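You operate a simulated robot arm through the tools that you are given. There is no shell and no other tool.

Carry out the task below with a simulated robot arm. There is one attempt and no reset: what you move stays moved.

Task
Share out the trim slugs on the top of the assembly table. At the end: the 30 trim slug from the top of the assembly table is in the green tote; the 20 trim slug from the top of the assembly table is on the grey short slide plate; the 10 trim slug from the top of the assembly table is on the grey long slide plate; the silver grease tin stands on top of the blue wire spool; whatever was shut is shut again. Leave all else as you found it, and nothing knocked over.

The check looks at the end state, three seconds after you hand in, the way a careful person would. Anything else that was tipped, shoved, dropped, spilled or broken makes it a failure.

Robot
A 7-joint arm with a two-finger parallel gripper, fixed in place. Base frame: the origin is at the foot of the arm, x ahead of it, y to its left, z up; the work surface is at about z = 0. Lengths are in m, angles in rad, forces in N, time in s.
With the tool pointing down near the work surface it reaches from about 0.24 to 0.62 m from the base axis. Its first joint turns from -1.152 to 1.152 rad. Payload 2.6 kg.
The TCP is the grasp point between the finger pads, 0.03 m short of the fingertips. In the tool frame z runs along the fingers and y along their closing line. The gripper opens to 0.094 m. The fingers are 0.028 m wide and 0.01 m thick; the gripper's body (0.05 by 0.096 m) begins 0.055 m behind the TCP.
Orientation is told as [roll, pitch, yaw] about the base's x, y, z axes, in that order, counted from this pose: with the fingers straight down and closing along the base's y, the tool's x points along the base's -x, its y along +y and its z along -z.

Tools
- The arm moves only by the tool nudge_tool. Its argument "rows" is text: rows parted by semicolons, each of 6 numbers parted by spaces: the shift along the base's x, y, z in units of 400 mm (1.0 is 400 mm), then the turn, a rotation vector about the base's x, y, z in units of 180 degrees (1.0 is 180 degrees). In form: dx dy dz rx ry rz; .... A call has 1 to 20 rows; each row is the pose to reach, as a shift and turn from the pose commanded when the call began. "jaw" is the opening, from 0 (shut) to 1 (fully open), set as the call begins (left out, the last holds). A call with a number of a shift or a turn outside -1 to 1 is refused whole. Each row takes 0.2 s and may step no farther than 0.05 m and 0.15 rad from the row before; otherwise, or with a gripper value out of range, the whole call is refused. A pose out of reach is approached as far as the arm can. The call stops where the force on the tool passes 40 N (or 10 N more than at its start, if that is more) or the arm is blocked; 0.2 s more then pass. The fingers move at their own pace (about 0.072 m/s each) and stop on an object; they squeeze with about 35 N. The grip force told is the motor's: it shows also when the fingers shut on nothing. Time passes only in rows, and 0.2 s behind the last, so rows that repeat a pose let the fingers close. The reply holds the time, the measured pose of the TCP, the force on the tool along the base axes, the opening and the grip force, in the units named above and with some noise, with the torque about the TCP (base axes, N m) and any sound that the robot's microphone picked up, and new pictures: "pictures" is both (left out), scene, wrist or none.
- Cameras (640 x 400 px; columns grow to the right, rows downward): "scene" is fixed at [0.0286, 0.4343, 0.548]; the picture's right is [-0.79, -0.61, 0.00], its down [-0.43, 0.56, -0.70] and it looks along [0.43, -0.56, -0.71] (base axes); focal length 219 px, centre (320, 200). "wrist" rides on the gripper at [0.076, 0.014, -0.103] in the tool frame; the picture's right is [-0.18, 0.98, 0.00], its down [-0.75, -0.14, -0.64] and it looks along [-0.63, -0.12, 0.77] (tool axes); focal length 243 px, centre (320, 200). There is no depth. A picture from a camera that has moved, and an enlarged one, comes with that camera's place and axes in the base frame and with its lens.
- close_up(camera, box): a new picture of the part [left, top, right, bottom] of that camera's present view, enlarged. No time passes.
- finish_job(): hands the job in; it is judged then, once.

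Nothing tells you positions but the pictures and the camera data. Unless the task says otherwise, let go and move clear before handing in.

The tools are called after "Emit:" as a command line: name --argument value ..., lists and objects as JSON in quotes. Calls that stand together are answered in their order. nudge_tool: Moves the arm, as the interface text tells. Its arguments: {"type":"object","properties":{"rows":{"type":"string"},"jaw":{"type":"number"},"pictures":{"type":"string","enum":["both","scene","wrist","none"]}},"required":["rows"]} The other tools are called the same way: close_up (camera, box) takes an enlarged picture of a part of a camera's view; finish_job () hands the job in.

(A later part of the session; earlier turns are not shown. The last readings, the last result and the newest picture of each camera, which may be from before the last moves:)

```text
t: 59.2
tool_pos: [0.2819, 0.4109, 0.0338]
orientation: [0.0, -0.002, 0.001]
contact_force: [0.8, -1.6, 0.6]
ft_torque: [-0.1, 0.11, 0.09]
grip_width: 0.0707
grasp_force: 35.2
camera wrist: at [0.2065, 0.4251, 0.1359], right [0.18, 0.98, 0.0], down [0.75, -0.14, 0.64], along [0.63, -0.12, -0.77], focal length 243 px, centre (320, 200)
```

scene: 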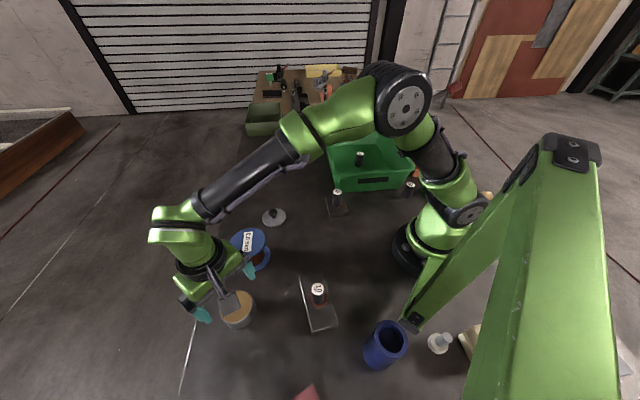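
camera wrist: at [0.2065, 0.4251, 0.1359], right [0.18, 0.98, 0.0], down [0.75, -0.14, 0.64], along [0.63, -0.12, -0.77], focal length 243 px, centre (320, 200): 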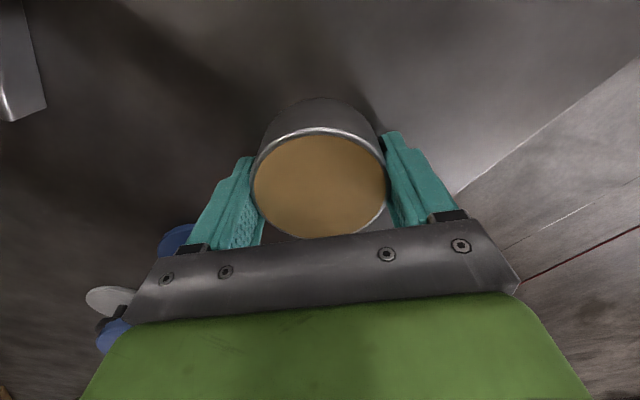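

The body is gripped at 70.7 mm. I'll lift it straight up, starting slowly.

Emit:
nudge_tool --rows "0 0 0.015 0 0 0; 0 0 0.05 0 0 0; 0 0 0.12 0 0 0; 0 0 0.2 0 0 0; 0 0 0.3 0 0 0; 0 0 0.4 0 0 0; 0 0 0.5 0 0 0; 0 0 0.5 0 0 0"

Emit:
close_up --camera "scene" --box '[140, 200, 320, 340]'

```text
t: 61.0
tool_pos: [0.2819, 0.4103, 0.234]
orientation: [-0.002, 0.0, 0.0]
contact_force: [-0.5, -1.1, -8.2]
ft_torque: [-0.02, -0.01, 0.0]
grip_width: 0.071
grasp_force: 35.1
camera wrist: at [0.2051, 0.4254, 0.3368], right [0.18, 0.98, 0.0], down [0.75, -0.14, 0.64], along [0.63, -0.12, -0.77], focal length 243 px, centre (320, 200)
```

scene: 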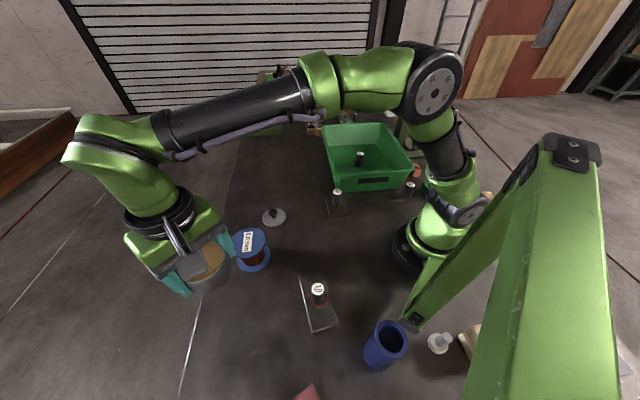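
wrist: 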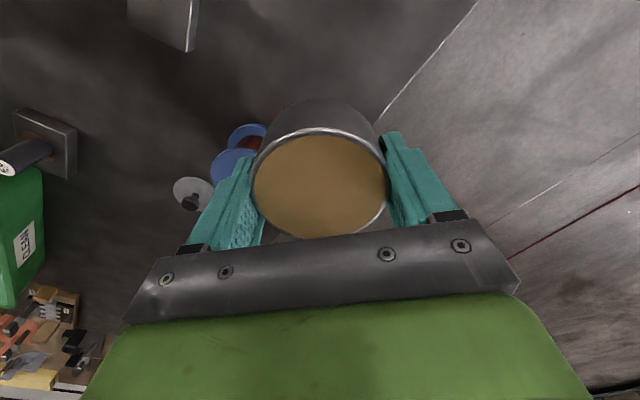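

```text
2.86 times, centred on (230, 270) of scene
camera zoom: at [0.0286, 0.4343, 0.5479], right [-0.79, -0.61, 0.0], down [-0.43, 0.56, -0.7], along [0.43, -0.56, -0.71], focal length 627 px, centre (577, 0)
```

zoom: 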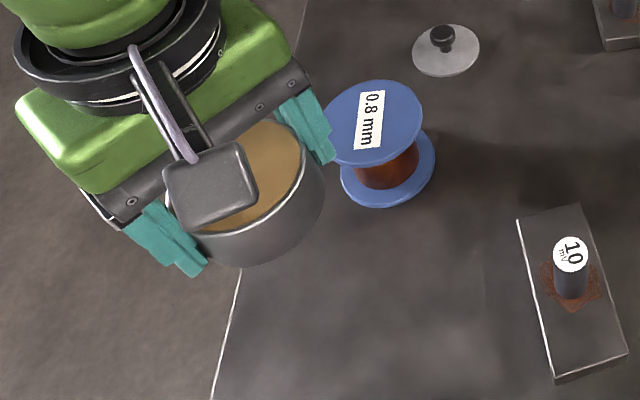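

The body (about 0.8 kg) is held level. I'll move over the spool at height and check alignment with the wrist camera.

Emit:
nudge_tool --rows "0.0418 -0.057 0.02 0 0 0; 0.0836 -0.114 0.04 0 0 0; 0.1254 -0.171 0.06 0 0 0; 0.1672 -0.228 0.08 0 0 0; 0.209 -0.285 0.1 0 0 0; 0.209 -0.285 0.1 0 0 0; 0.209 -0.285 0.1 0 0 0"

Emit:
close_up --camera "wrist" --box '[200, 20, 440, 200]'

Emit:
close_up --camera "scene" --box '[160, 160, 320, 300]'

```text
t: 62.6
tool_pos: [0.368, 0.2953, 0.2731]
orientation: [-0.001, -0.001, 0.001]
contact_force: [-0.1, -0.6, -9.3]
ft_torque: [-0.01, 0.01, 0.0]
grip_width: 0.0708
grasp_force: 35.1
camera wrist: at [0.291, 0.3096, 0.3758], right [0.18, 0.98, 0.0], down [0.75, -0.14, 0.64], along [0.63, -0.12, -0.77], focal length 243 px, centre (320, 200)
```

scene: 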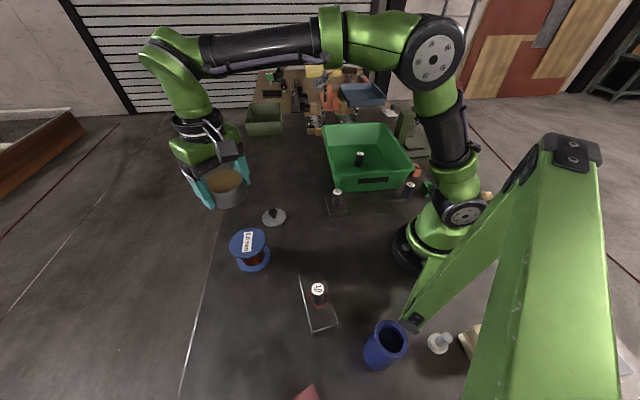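
wrist: 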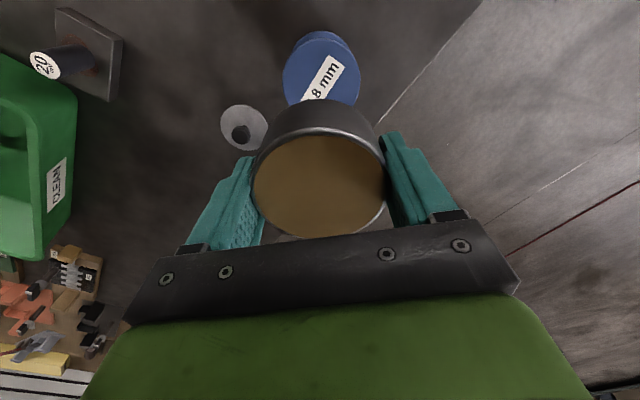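

```text
2.22 times, centred on (320, 110) of wrist
camera zoom: at [0.291, 0.3096, 0.3758], right [0.18, 0.98, 0.0], down [0.75, -0.14, 0.64], along [0.63, -0.12, -0.77], focal length 539 px, centre (320, 400)
```

zoom: 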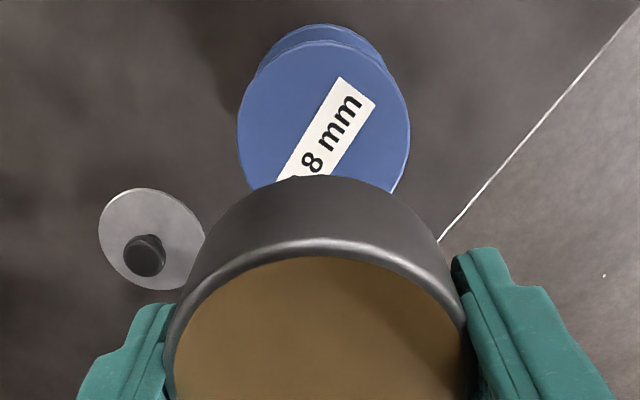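

```text
2.86 times, centred on (240, 230) of scene
camera zoom: at [0.0286, 0.4343, 0.548], right [-0.79, -0.61, 0.0], down [-0.43, 0.56, -0.7], along [0.43, -0.56, -0.71], focal length 627 px, centre (549, 114)
```

zoom: 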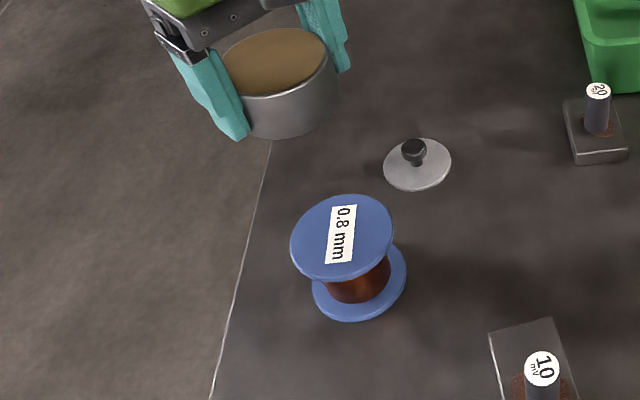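

The spool centre is about 2 mm in +y and 1 mm in -x from the tool axis. I'll correct that and lower until the tin is about 1.5 cm above the spool.

Emit:
nudge_tool --rows "-0.002 0.005 -0.08 0 0 0; -0.002 0.005 -0.16 0 0 0; -0.002 0.005 -0.24 0 0 0; -0.002 0.005 -0.32 0 0 0; -0.002 0.005 -0.37 0 0 0; -0.002 0.005 -0.385 0 0 0; -0.002 0.005 -0.385 0 0 0"

Emit:
close_up --camera "scene" --box '[190, 190, 310, 290]'

Emit:
close_up --camera "wrist" --box '[200, 70, 440, 250]'

```text
t: 64.2
tool_pos: [0.3658, 0.2994, 0.1184]
orientation: [0.0, 0.001, 0.002]
contact_force: [0.0, 0.5, -9.1]
ft_torque: [0.01, 0.0, 0.02]
grip_width: 0.0706
grasp_force: 34.9
camera wrist: at [0.2894, 0.3138, 0.2215], right [0.18, 0.98, 0.0], down [0.75, -0.14, 0.64], along [0.63, -0.12, -0.77], focal length 243 px, centre (320, 200)
```

scene: 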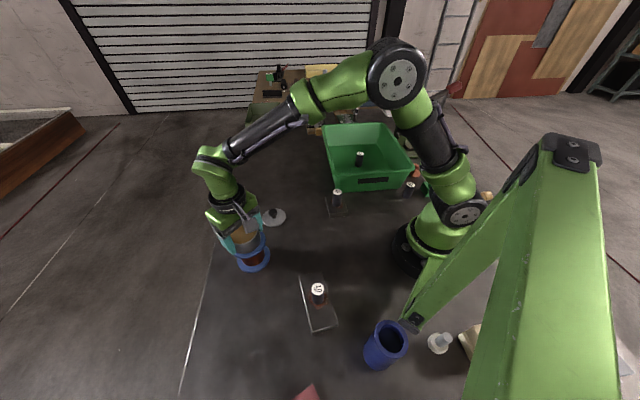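
wrist: 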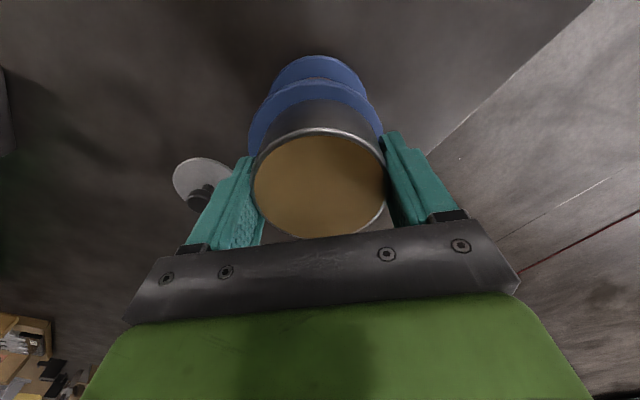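

```text
4.00 times, centred on (250, 240) of scene
camera zoom: at [0.0286, 0.4343, 0.548], right [-0.79, -0.61, 0.0], down [-0.43, 0.56, -0.7], along [0.43, -0.56, -0.71], focal length 878 px, centre (600, 40)
```

zoom: 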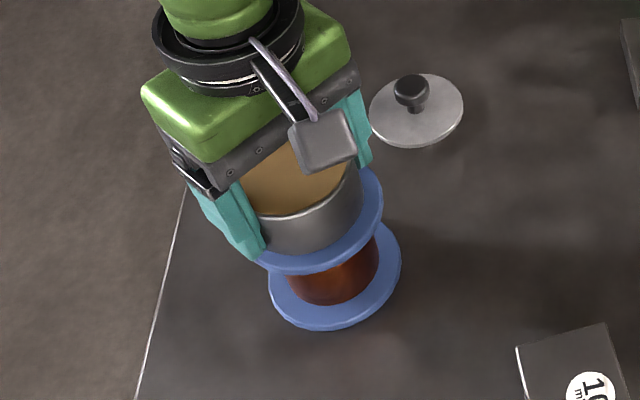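

```text
2.22 times, centred on (320, 160) of wrist
camera zoom: at [0.2894, 0.3138, 0.2215], right [0.18, 0.98, 0.0], down [0.75, -0.14, 0.64], along [0.63, -0.12, -0.77], focal length 539 px, centre (320, 289)
```

zoom: 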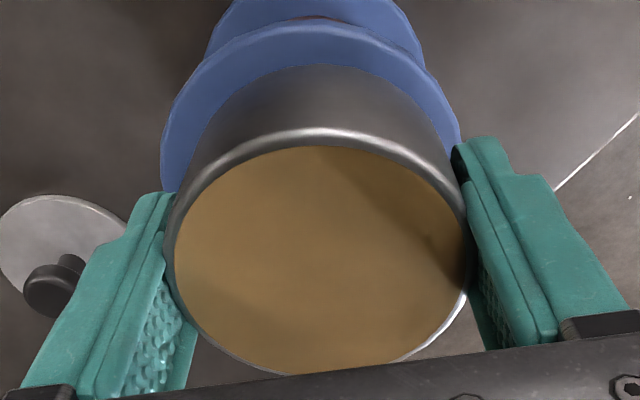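

I'll take a tighter close-up to check the centring between tin and spool before contact.

Emit:
close_up --camera "wrist" --box '[240, 50, 400, 150]'

Emit:
close_up --camera "scene" --box '[225, 215, 285, 280]'

```text
4.00 times, centred on (320, 100) of wrist
camera zoom: at [0.2894, 0.3138, 0.2215], right [0.18, 0.98, 0.0], down [0.75, -0.14, 0.64], along [0.63, -0.12, -0.77], focal length 970 px, centre (320, 600)
```

zoom: 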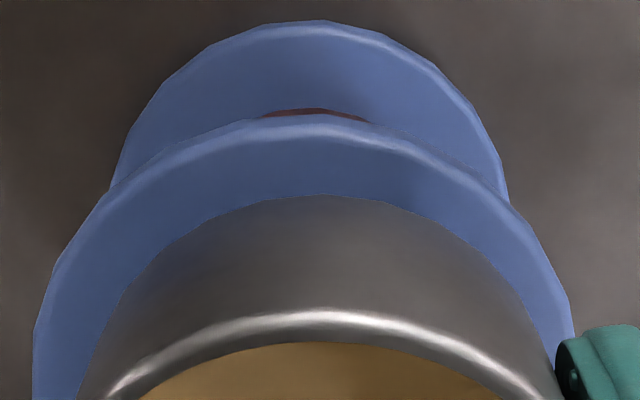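

```text
6.15 times, centred on (255, 248) of scene
camera zoom: at [0.0286, 0.4343, 0.548], right [-0.79, -0.61, 0.0], down [-0.43, 0.56, -0.7], along [0.43, -0.56, -0.71], focal length 1350 px, centre (720, -92)
```

zoom: 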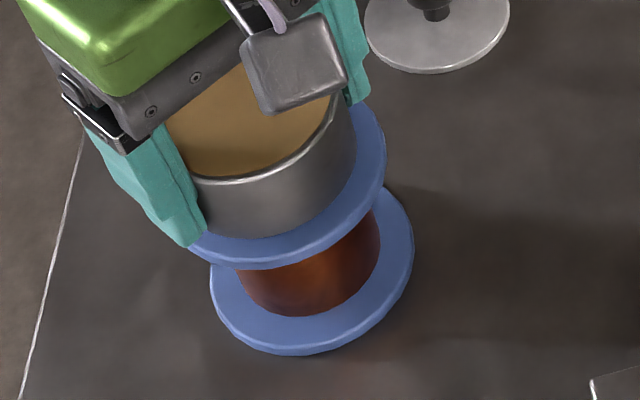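

The spool axis is about 2 mm in -y and 2 mm in +x from the tin. I'll correct and lower toward contact.

Emit:
nudge_tool --rows "0.005 -0.0055 0 0 0 0; 0.005 -0.0055 -0.012 0 0 0; 0.005 -0.0055 -0.02 0 0 0; 0.005 -0.0055 -0.025 0 0 0; 0.005 -0.0055 -0.025 0 0 0"

Emit:
close_up --camera "wrist" --box '[240, 50, 400, 150]'

Emit:
close_up --camera "scene" --box '[225, 215, 285, 280]'

```text
t: 65.4
tool_pos: [0.3692, 0.2984, 0.1115]
orientation: [0.004, -0.007, 0.0]
contact_force: [-2.0, -3.8, 26.4]
ft_torque: [-0.6, -0.07, -0.07]
grip_width: 0.0704
grasp_force: 34.9
camera wrist: at [0.2926, 0.3125, 0.2137], right [0.18, 0.98, 0.01], down [0.75, -0.14, 0.65], along [0.64, -0.11, -0.76], focal length 243 px, centre (320, 200)
```

scene: 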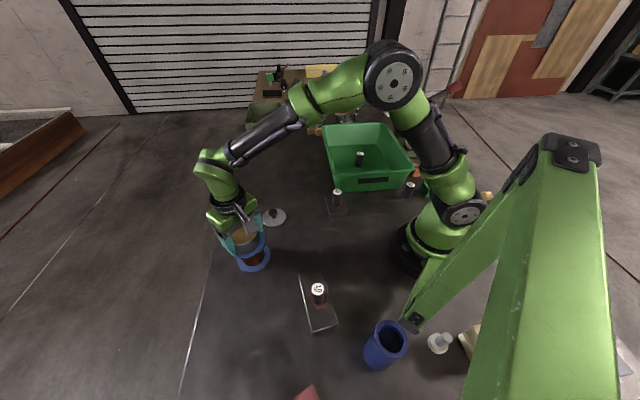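
wrist: 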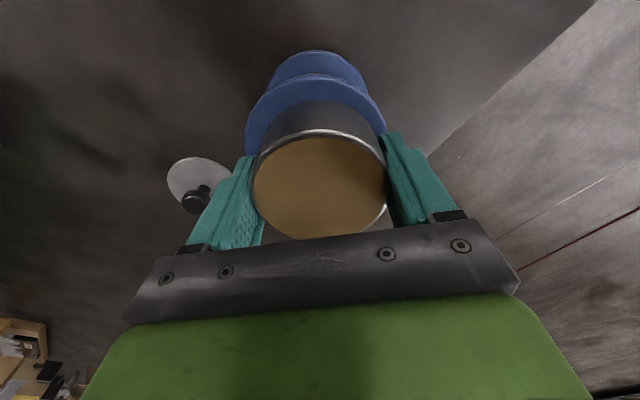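

```text
4.00 times, centred on (320, 100) of wrist
camera zoom: at [0.2926, 0.3125, 0.2137], right [0.18, 0.98, 0.01], down [0.75, -0.14, 0.65], along [0.64, -0.11, -0.76], focal length 970 px, centre (320, 600)
```

zoom: 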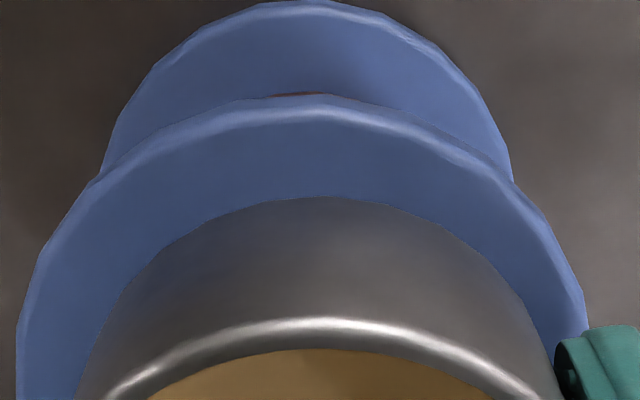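

```text
6.15 times, centred on (255, 248) of scene
camera zoom: at [0.0285, 0.4342, 0.5481], right [-0.79, -0.61, 0.0], down [-0.43, 0.56, -0.7], along [0.43, -0.56, -0.71], focal length 1350 px, centre (720, -92)
```

zoom: 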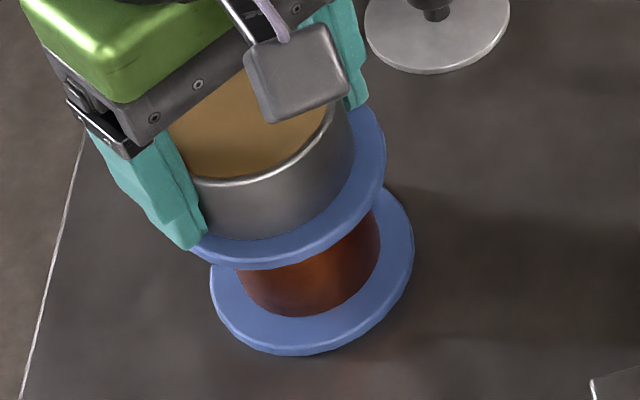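

I made contact with 26 N already, so the spool top is at about z≈0.077. The tin is still about 3 mm off centre, so I'll lift a few millimetres, recentre and look again.

Emit:
nudge_tool --rows "0 0 0.01 0 0 0; 0 0 0.02 0 0 0; -0.005 -0.0065 0.02 0 0 0; -0.005 -0.0065 0.02 0 0 0; -0.005 -0.0065 0.02 0 0 0" --pictures "wrist"

Emit:
close_up --camera "wrist" --box '[240, 50, 400, 150]'

Emit:
close_up --camera "scene" --box '[225, 215, 285, 280]'

```text
t: 66.6
tool_pos: [0.3647, 0.2956, 0.118]
orientation: [0.0, 0.002, -0.001]
contact_force: [-1.3, -0.2, -8.9]
ft_torque: [0.01, -0.02, 0.0]
grip_width: 0.071
grasp_force: 35.3
camera wrist: at [0.2888, 0.3091, 0.2201], right [0.18, 0.98, 0.0], down [0.75, -0.14, 0.64], along [0.63, -0.12, -0.77], focal length 243 px, centre (320, 200)
```

wrist: 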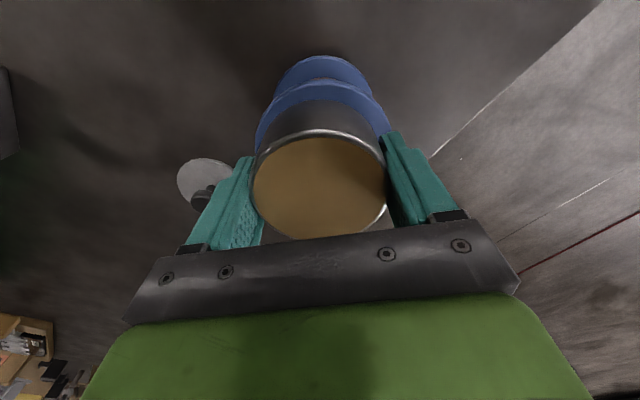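

```text
4.00 times, centred on (320, 100) of wrist
camera zoom: at [0.2888, 0.3091, 0.2201], right [0.18, 0.98, 0.0], down [0.75, -0.14, 0.64], along [0.63, -0.12, -0.77], focal length 970 px, centre (320, 600)
```

zoom: 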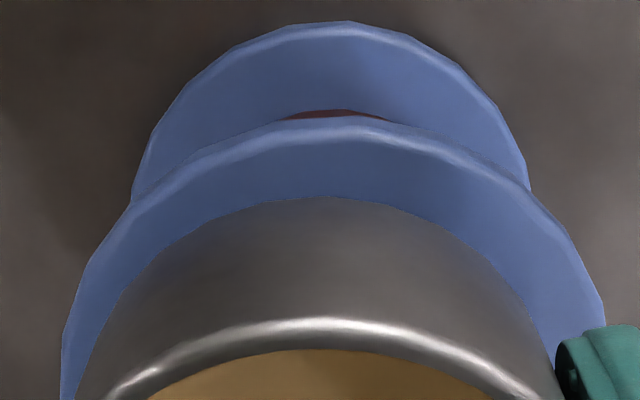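

```text
6.15 times, centred on (255, 248) of scene
camera zoom: at [0.0286, 0.4343, 0.548], right [-0.79, -0.61, 0.0], down [-0.43, 0.56, -0.7], along [0.43, -0.56, -0.71], focal length 1350 px, centre (720, -92)
```

zoom: 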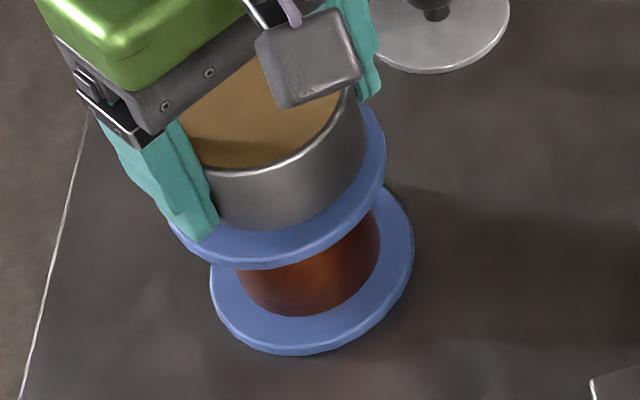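

Now x is aligned and the spool is 2 mm in +y. I'll make that small correction and then lower in fine steps.

Emit:
nudge_tool --rows "0 0.005 0 0 0 0; 0 0.005 0 0 0 0; 0 0.005 -0.004 0 0 0; 0 0.005 -0.008 0 0 0; 0 0.005 -0.012 0 0 0" --pictures "wrist"

Emit:
close_up --camera "wrist" --box '[240, 50, 400, 150]'

```text
t: 67.8
tool_pos: [0.3662, 0.2968, 0.1135]
orientation: [0.0, 0.0, 0.0]
contact_force: [0.7, -0.2, -9.9]
ft_torque: [0.0, -0.01, -0.01]
grip_width: 0.0709
grasp_force: 35.5
camera wrist: at [0.289, 0.311, 0.2155], right [0.18, 0.98, 0.0], down [0.75, -0.14, 0.64], along [0.63, -0.12, -0.77], focal length 243 px, centre (320, 200)
```

wrist: 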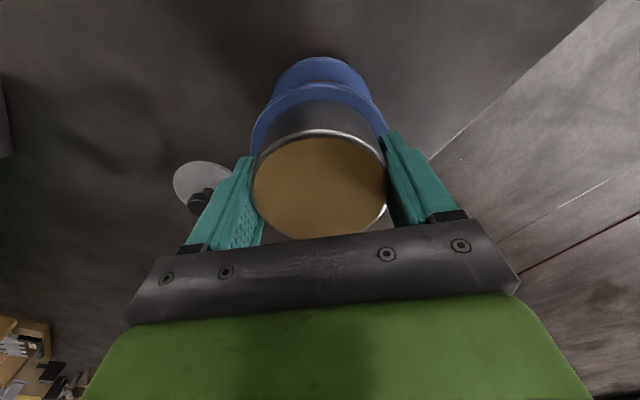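

```text
4.00 times, centred on (320, 100) of wrist
camera zoom: at [0.289, 0.311, 0.2155], right [0.18, 0.98, 0.0], down [0.75, -0.14, 0.64], along [0.63, -0.12, -0.77], focal length 970 px, centre (320, 600)
```

zoom: 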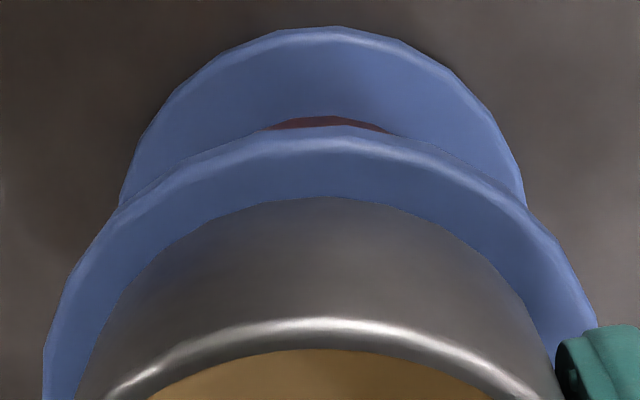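

Tin and spool are now aligned in both directions and not yet touching. I'll lower the last millimetres.

Emit:
nudge_tool --rows "0 0 -0.002 0 0 0; 0 0 -0.004 0 0 0; 0 0 -0.006 0 0 0" --pictures "none"

```text
t: 68.6
tool_pos: [0.3672, 0.297, 0.1117]
orientation: [0.002, -0.002, -0.002]
contact_force: [-2.6, -2.6, 1.2]
ft_torque: [-0.14, -0.29, -0.11]
grip_width: 0.0709
grasp_force: 34.6
```

The tin weight is now carried by the spool. I'll ease down a touch more for flush contact, then open the jaws.

Emit:
nudge_tool --rows "0 0 -0.001 0 0 0; 0 0 -0.001 0 0 0" --pictures "none"

Emit:
nudge_tool --rows "0 0 0 0 0 0; 0 0 0 0 0 0; 0 0 0 0 0 0" --jaw 1 --pictures "both"

Emit:
close_up --camera "scene" --box '[225, 215, 285, 280]'

Emit:
close_up --camera "wrist" --box '[200, 50, 440, 250]'

```text
t: 69.2
tool_pos: [0.3657, 0.2979, 0.1123]
orientation: [0.003, -0.003, 0.0]
contact_force: [-8.2, -5.3, 18.7]
ft_torque: [-0.65, -0.47, -0.27]
grip_width: 0.0709
grasp_force: 34.6
```

```text
t: 70.0
tool_pos: [0.3668, 0.2974, 0.1106]
orientation: [-0.001, 0.0, 0.0]
contact_force: [-0.6, 0.3, 1.1]
ft_torque: [0.0, 0.0, 0.0]
grip_width: 0.0937
grasp_force: 0.1
camera wrist: at [0.2896, 0.311, 0.2124], right [0.18, 0.98, 0.0], down [0.75, -0.14, 0.64], along [0.63, -0.12, -0.77], focal length 243 px, centre (320, 200)
```

scene: 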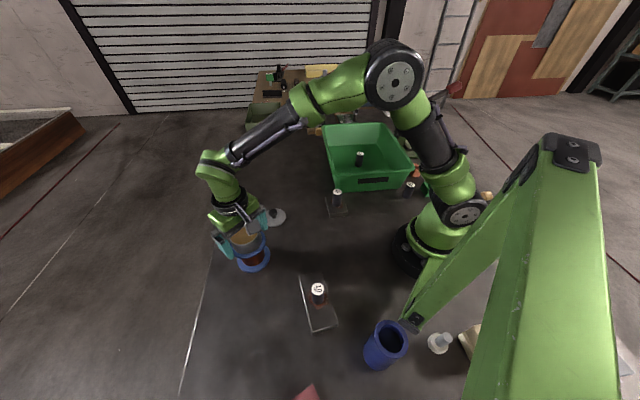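
wrist: 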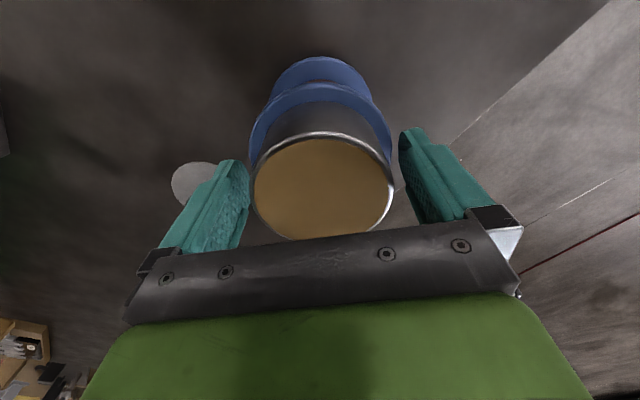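

```text
6.15 times, centred on (255, 248) of scene
camera zoom: at [0.0286, 0.4343, 0.548], right [-0.79, -0.61, 0.0], down [-0.43, 0.56, -0.7], along [0.43, -0.56, -0.71], focal length 1350 px, centre (720, -92)
```

zoom: 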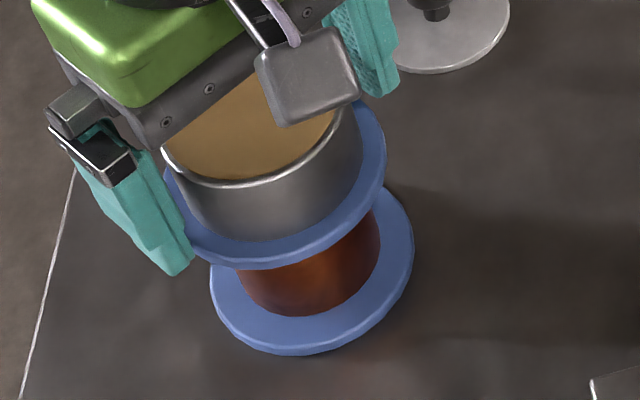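

```text
2.00 times, centred on (320, 150) of wrist
camera zoom: at [0.2896, 0.311, 0.2124], right [0.18, 0.98, 0.0], down [0.75, -0.14, 0.64], along [0.63, -0.12, -0.77], focal length 485 px, centre (320, 300)
```

zoom: 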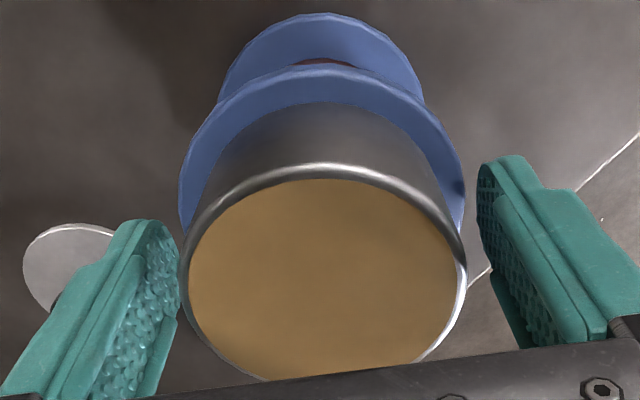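

The tin body stands centred on the spool. Now I'll rise clear and go get the lid.

Emit:
nudge_tool --rows "0 0 0.05 0 0 0; 0 0 0.14 0 0 0; 0 0 0.24 0 0 0; 0 0 0.34 0 0 0; 0.04 -0.085 0.34 0 0 0; 0.0805 -0.17 0.34 0 0 0; 0.1207 -0.255 0.34 0 0 0; 0.161 -0.3405 0.34 0 0 0; 0.161 -0.3405 0.24 0 0 0; 0.161 -0.3405 0.14 0 0 0; 0.161 -0.3405 0.05 0 0 0; 0.161 -0.3405 0.05 0 0 0"

Emit:
close_up --camera "wrist" --box '[200, 20, 440, 200]'

Emit:
close_up --camera "scene" --box '[190, 160, 330, 290]'

```text
t: 72.6
tool_pos: [0.4296, 0.1591, 0.1322]
orientation: [-0.001, -0.001, 0.0]
contact_force: [-0.3, -0.2, -0.8]
ft_torque: [-0.01, 0.01, 0.03]
grip_width: 0.0941
grasp_force: 0.1
camera wrist: at [0.3531, 0.1736, 0.2333], right [0.18, 0.98, 0.0], down [0.75, -0.14, 0.64], along [0.63, -0.12, -0.77], focal length 243 px, centre (320, 200)
```

scene: 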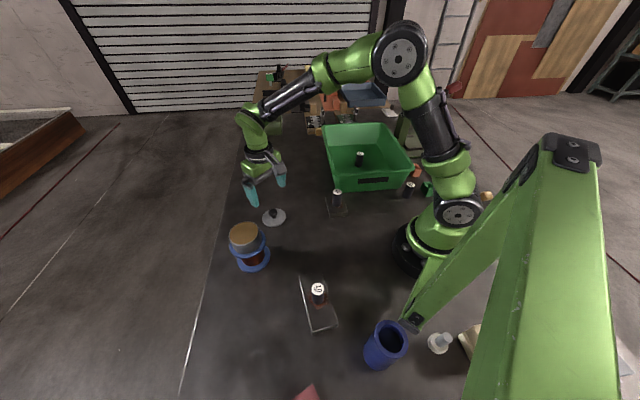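
wrist: 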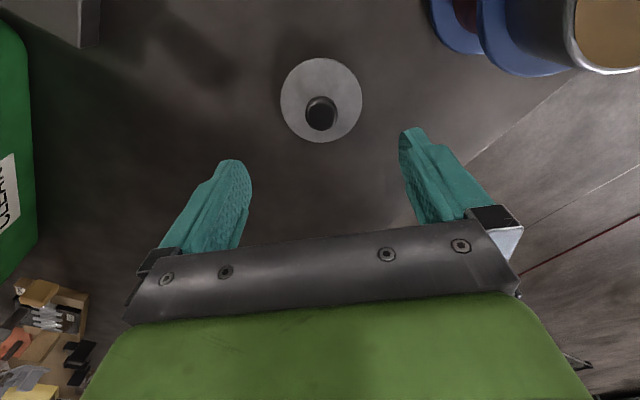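

```text
2.22 times, centred on (320, 110) of wrist
camera zoom: at [0.3531, 0.1736, 0.2333], right [0.18, 0.98, 0.0], down [0.75, -0.14, 0.64], along [0.63, -0.12, -0.77], focal length 539 px, centre (320, 400)
```

zoom: 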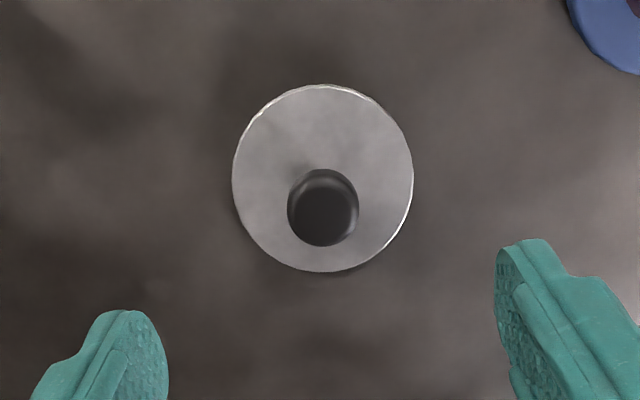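

```text
3.08 times, centred on (260, 225) of scene
camera zoom: at [0.0286, 0.4343, 0.548], right [-0.79, -0.61, 0.0], down [-0.43, 0.56, -0.7], along [0.43, -0.56, -0.71], focal length 675 px, centre (505, 123)
```

zoom: 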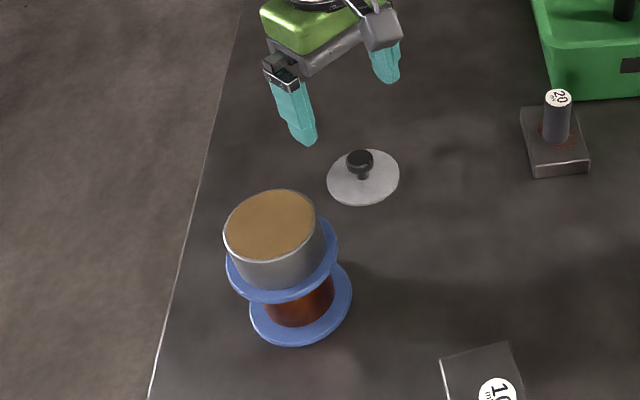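

The tin stands well on the spool and the knob is right below me. I'll descend to the same grip height as before and close on the knob.

Emit:
nudge_tool --rows "0 0.002 -0.06 0 0 0; 0 0.002 -0.12 0 0 0; 0 0.002 -0.17 0 0 0; 0 0.002 -0.21 0 0 0; 0 0.002 -0.2228 0 0 0; 0 0.002 -0.2228 0 0 0" --jaw 0.7 --pictures "wrist"

Emit:
nudge_tool --rows "0 0 0 0 0 0; 0 0 0 0 0 0; 0 0 0 0 0 0; 0 0 0 0 0 0" --jaw 0 --pictures "wrist"

Emit:
close_up --camera "wrist" --box '[220, 70, 420, 250]'

```text
t: 74.0
tool_pos: [0.4297, 0.1604, 0.0409]
orientation: [0.001, 0.001, 0.0]
contact_force: [-0.8, -0.8, -0.2]
ft_torque: [-0.02, -0.03, 0.0]
grip_width: 0.0655
grasp_force: 0.0
camera wrist: at [0.3535, 0.1751, 0.1429], right [0.18, 0.98, 0.0], down [0.75, -0.14, 0.64], along [0.63, -0.12, -0.77], focal length 243 px, centre (320, 200)
```

wrist: 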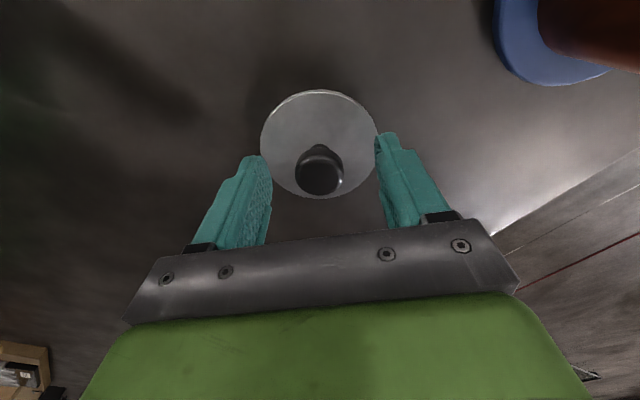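

```text
t: 75.0
tool_pos: [0.4305, 0.1613, 0.0395]
orientation: [0.0, 0.0, -0.001]
contact_force: [-0.5, -0.7, -0.1]
ft_torque: [0.0, 0.0, 0.01]
grip_width: 0.0257
grasp_force: 35.0
camera wrist: at [0.3536, 0.175, 0.1432], right [0.18, 0.98, 0.0], down [0.75, -0.14, 0.64], along [0.63, -0.12, -0.77], focal length 243 px, centre (320, 200)
```

wrist: 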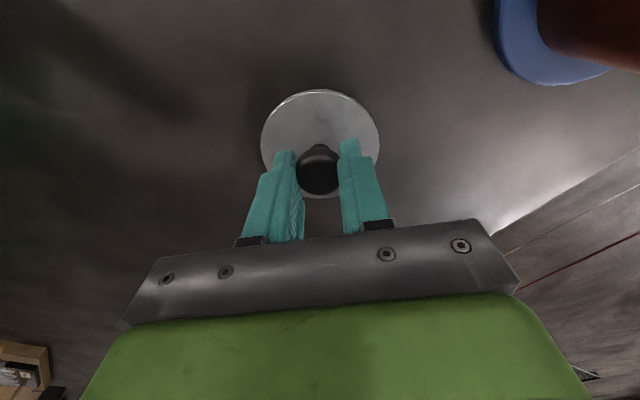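

```text
2.22 times, centred on (320, 160) of wrist
camera zoom: at [0.3536, 0.175, 0.1432], right [0.18, 0.98, 0.0], down [0.75, -0.14, 0.64], along [0.63, -0.12, -0.77], focal length 539 px, centre (320, 289)
```

zoom: 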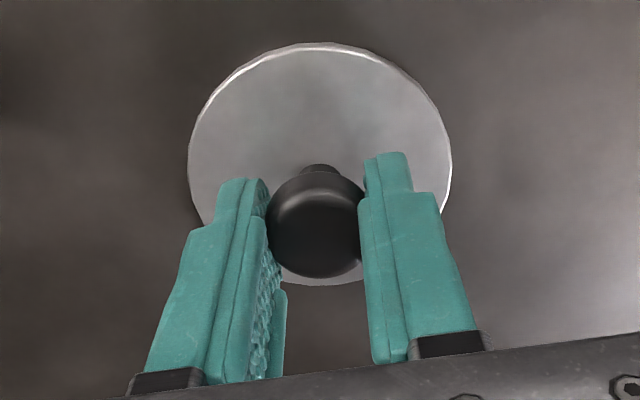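

The lid is gripped. I'll lift it and carry it back to hover over the tin.

Emit:
nudge_tool --rows "0 0 0.04 0 0 0; 0 0 0.12 0 0 0; 0 0 0.22 0 0 0; 0 0 0.32 0 0 0; 0 0 0.42 0 0 0; 0 0 0.5 0 0 0; -0.04 0.085 0.5 0 0 0; -0.0805 0.17 0.5 0 0 0; -0.1207 0.255 0.5 0 0 0; -0.161 0.34 0.5 0 0 0; -0.161 0.34 0.5 0 0 0; -0.161 0.34 0.5 0 0 0"

Emit:
close_up --camera "wrist" --box '[220, 20, 420, 180]'

Emit:
close_up --camera "scene" --box '[180, 160, 320, 290]'

```text
t: 77.6
tool_pos: [0.3657, 0.2976, 0.2389]
orientation: [0.001, 0.0, 0.001]
contact_force: [-1.0, 0.6, -0.8]
ft_torque: [0.02, -0.01, 0.01]
grip_width: 0.0254
grasp_force: 34.9
camera wrist: at [0.2893, 0.3117, 0.3415], right [0.18, 0.98, 0.0], down [0.75, -0.14, 0.64], along [0.63, -0.12, -0.77], focal length 243 px, centre (320, 200)
```

scene: 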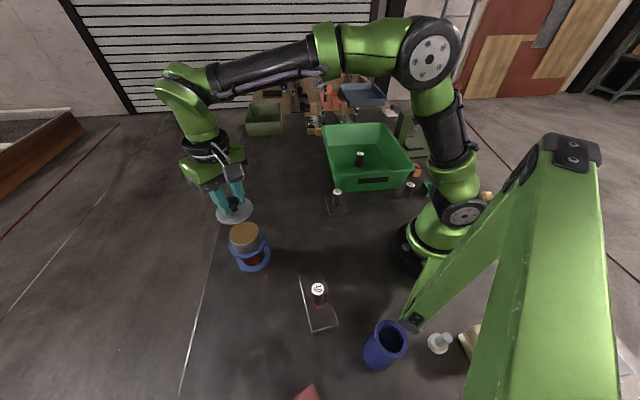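
wrist: 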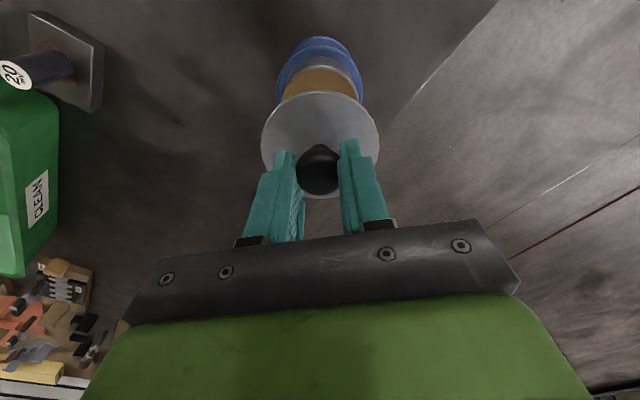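

```text
2.50 times, centred on (320, 100) of wrist
camera zoom: at [0.2893, 0.3117, 0.3415], right [0.18, 0.98, 0.0], down [0.75, -0.14, 0.64], along [0.63, -0.12, -0.77], focal length 606 px, centre (320, 450)
```

zoom: 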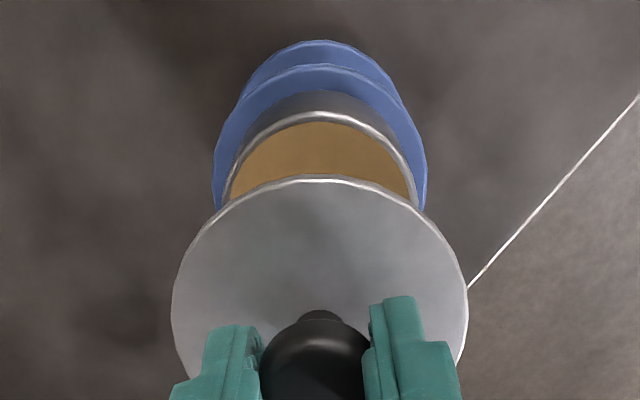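

```text
3.08 times, centred on (250, 225) of scene
camera zoom: at [0.0286, 0.4343, 0.548], right [-0.79, -0.61, 0.0], down [-0.43, 0.56, -0.7], along [0.43, -0.56, -0.71], focal length 675 px, centre (535, 123)
```

zoom: 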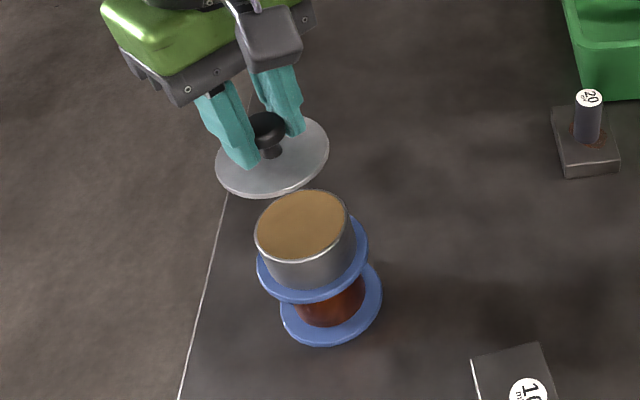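

The lid lines up with the tin in y and is about 1 mm short in x. I'll lower it to just above the tin with that tweak.

Emit:
nudge_tool --rows "0.0025 0 -0.06 0 0 0; 0.0025 0 -0.12 0 0 0; 0.0025 0 -0.16 0 0 0; 0.0025 0 -0.175 0 0 0; 0.0025 0 -0.175 0 0 0"

Emit:
close_up --camera "wrist" --box '[240, 50, 400, 150]'

Emit:
close_up --camera "scene" --box '[210, 190, 290, 280]'

```text
t: 78.8
tool_pos: [0.3669, 0.2974, 0.1704]
orientation: [0.0, 0.001, 0.0]
contact_force: [0.3, 0.8, -0.7]
ft_torque: [0.0, 0.01, 0.02]
grip_width: 0.0253
grasp_force: 35.1
camera wrist: at [0.291, 0.3118, 0.2728], right [0.18, 0.98, 0.0], down [0.75, -0.14, 0.64], along [0.63, -0.12, -0.77], focal length 243 px, centre (320, 200)
```

scene: 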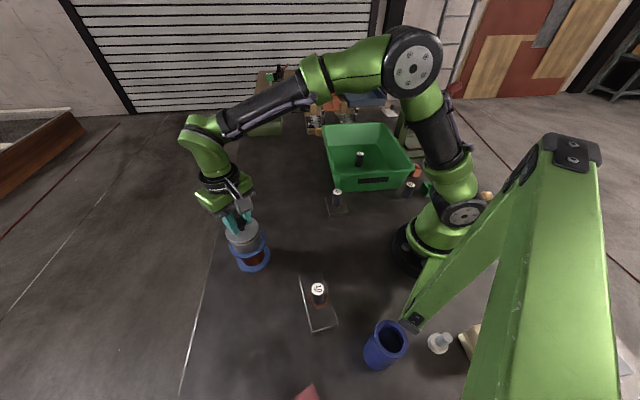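
wrist: 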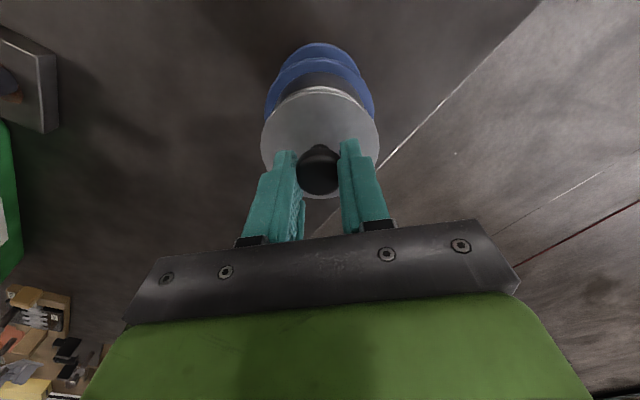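

```text
4.00 times, centred on (320, 100) of wrist
camera zoom: at [0.291, 0.3118, 0.2728], right [0.18, 0.98, 0.0], down [0.75, -0.14, 0.64], along [0.63, -0.12, -0.77], focal length 970 px, centre (320, 600)
```

zoom: 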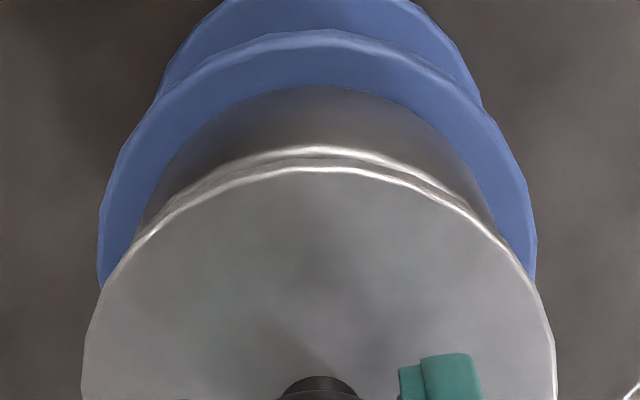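

```text
4.44 times, centred on (250, 235) of scene
camera zoom: at [0.0286, 0.4343, 0.548], right [-0.79, -0.61, 0.0], down [-0.43, 0.56, -0.7], along [0.43, -0.56, -0.71], focal length 975 px, centre (631, 44)
```

zoom: 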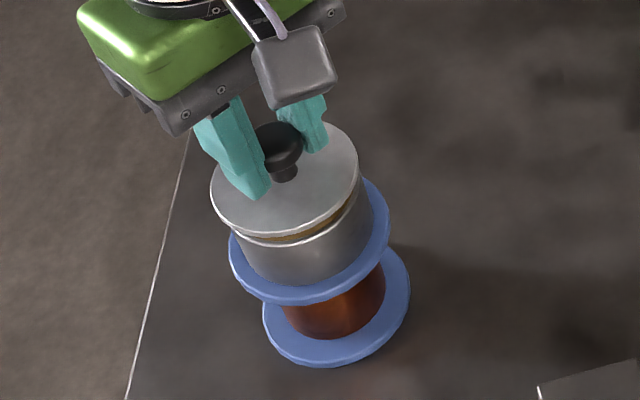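

The lid is centred over the tin with a gap of about 1 cm. I'll lower it gently.

Emit:
nudge_tool --rows "0 0 -0.006 0 0 0; 0 0 -0.012 0 0 0; 0 0 -0.016 0 0 0; 0 0 -0.02 0 0 0; 0 0 -0.022 0 0 0" --pictures "wrist"

Emit:
close_up --camera "scene" --box '[210, 190, 290, 280]'

```text
t: 80.0
tool_pos: [0.3678, 0.2977, 0.1613]
orientation: [0.002, 0.002, -0.001]
contact_force: [-0.2, 0.6, -0.6]
ft_torque: [-0.01, 0.03, 0.01]
grip_width: 0.0256
grasp_force: 34.6
camera wrist: at [0.2908, 0.3123, 0.2641], right [0.18, 0.98, 0.0], down [0.75, -0.14, 0.64], along [0.63, -0.12, -0.77], focal length 243 px, centre (320, 200)
```

wrist: 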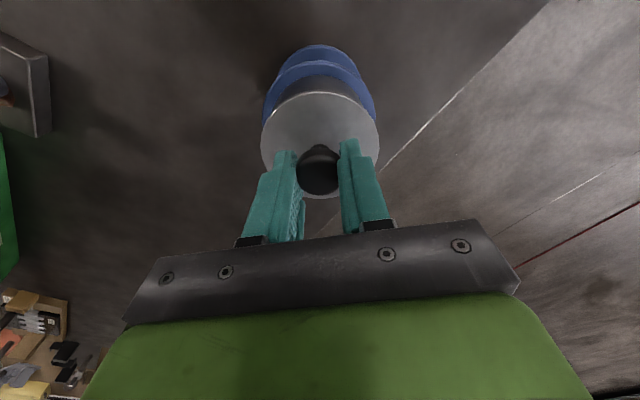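

```text
4.44 times, centred on (250, 235) of scene
camera zoom: at [0.0286, 0.4343, 0.548], right [-0.79, -0.61, 0.0], down [-0.43, 0.56, -0.7], along [0.43, -0.56, -0.71], focal length 975 px, centre (631, 44)
```

zoom: 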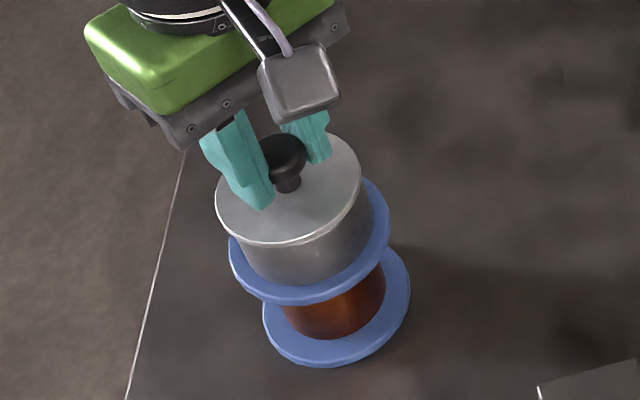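

Nearly seated and no contact force yet. I'll continue in sub-millimetre steps.

Emit:
nudge_tool --rows "0 0 -0.002 0 0 0; 0 0 -0.004 0 0 0; 0 0 -0.005 0 0 0; 0 0 -0.005 0 0 0" --pictures "none"

```text
t: 81.0
tool_pos: [0.3664, 0.2976, 0.1612]
orientation: [0.001, -0.002, 0.001]
contact_force: [-8.9, -6.5, 20.0]
ft_torque: [-0.22, 0.36, 0.07]
grip_width: 0.0253
grasp_force: 35.2
heard: snap
```

I heard a snap, so the lid has latched. I'll relieve a little force and release the knob.

Emit:
nudge_tool --rows "0 0 0.001 0 0 0; 0 0 0.001 0 0 0" --pictures "none"

Emit:
nudge_tool --rows "0 0 0 0 0 0; 0 0 0 0 0 0; 0 0 0 0 0 0" --jaw 0.6 --pictures "both"

Emit:
close_up --camera "scene" --box '[210, 190, 290, 280]'

Emit:
close_up --camera "wrist" --box '[220, 30, 420, 200]'

```text
t: 81.6
tool_pos: [0.3677, 0.2982, 0.1604]
orientation: [0.004, -0.003, -0.001]
contact_force: [-7.7, -5.9, 26.1]
ft_torque: [-0.17, 0.36, 0.09]
grip_width: 0.0255
grasp_force: 34.7
```

```text
t: 82.4
tool_pos: [0.3679, 0.2986, 0.16]
orientation: [0.001, -0.001, 0.001]
contact_force: [-0.5, 0.4, -0.8]
ft_torque: [0.0, 0.0, 0.04]
grip_width: 0.0564
grasp_force: 0.1
camera wrist: at [0.2905, 0.3119, 0.2624], right [0.18, 0.98, 0.0], down [0.75, -0.14, 0.64], along [0.63, -0.12, -0.77], focal length 243 px, centre (320, 200)
```

scene: 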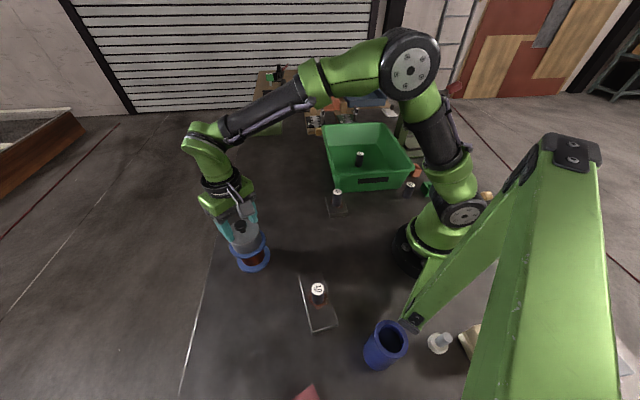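
wrist: 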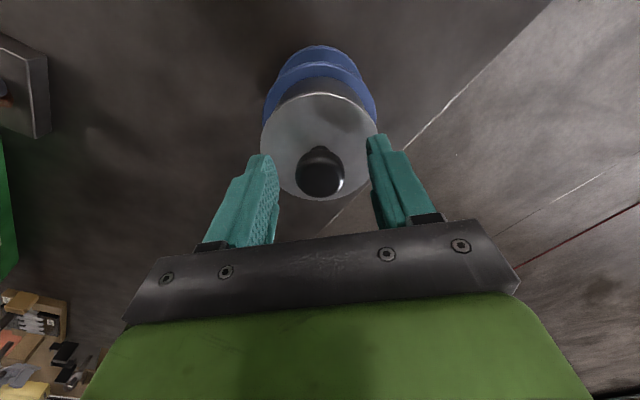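

```text
4.44 times, centred on (250, 235) of scene
camera zoom: at [0.0286, 0.4343, 0.548], right [-0.79, -0.61, 0.0], down [-0.43, 0.56, -0.7], along [0.43, -0.56, -0.71], focal length 975 px, centre (631, 44)
```

zoom: 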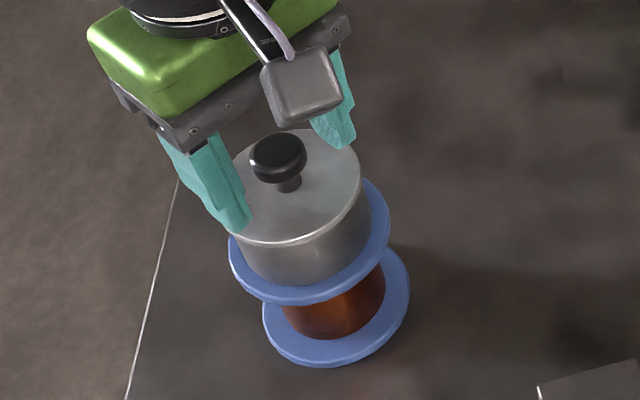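

```text
2.35 times, centred on (320, 115) of wrist
camera zoom: at [0.2905, 0.3119, 0.2624], right [0.18, 0.98, 0.0], down [0.75, -0.14, 0.64], along [0.63, -0.12, -0.77], focal length 571 px, centre (320, 400)
```

zoom: 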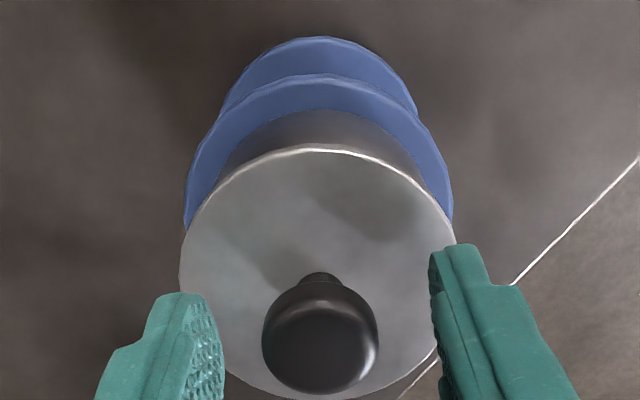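

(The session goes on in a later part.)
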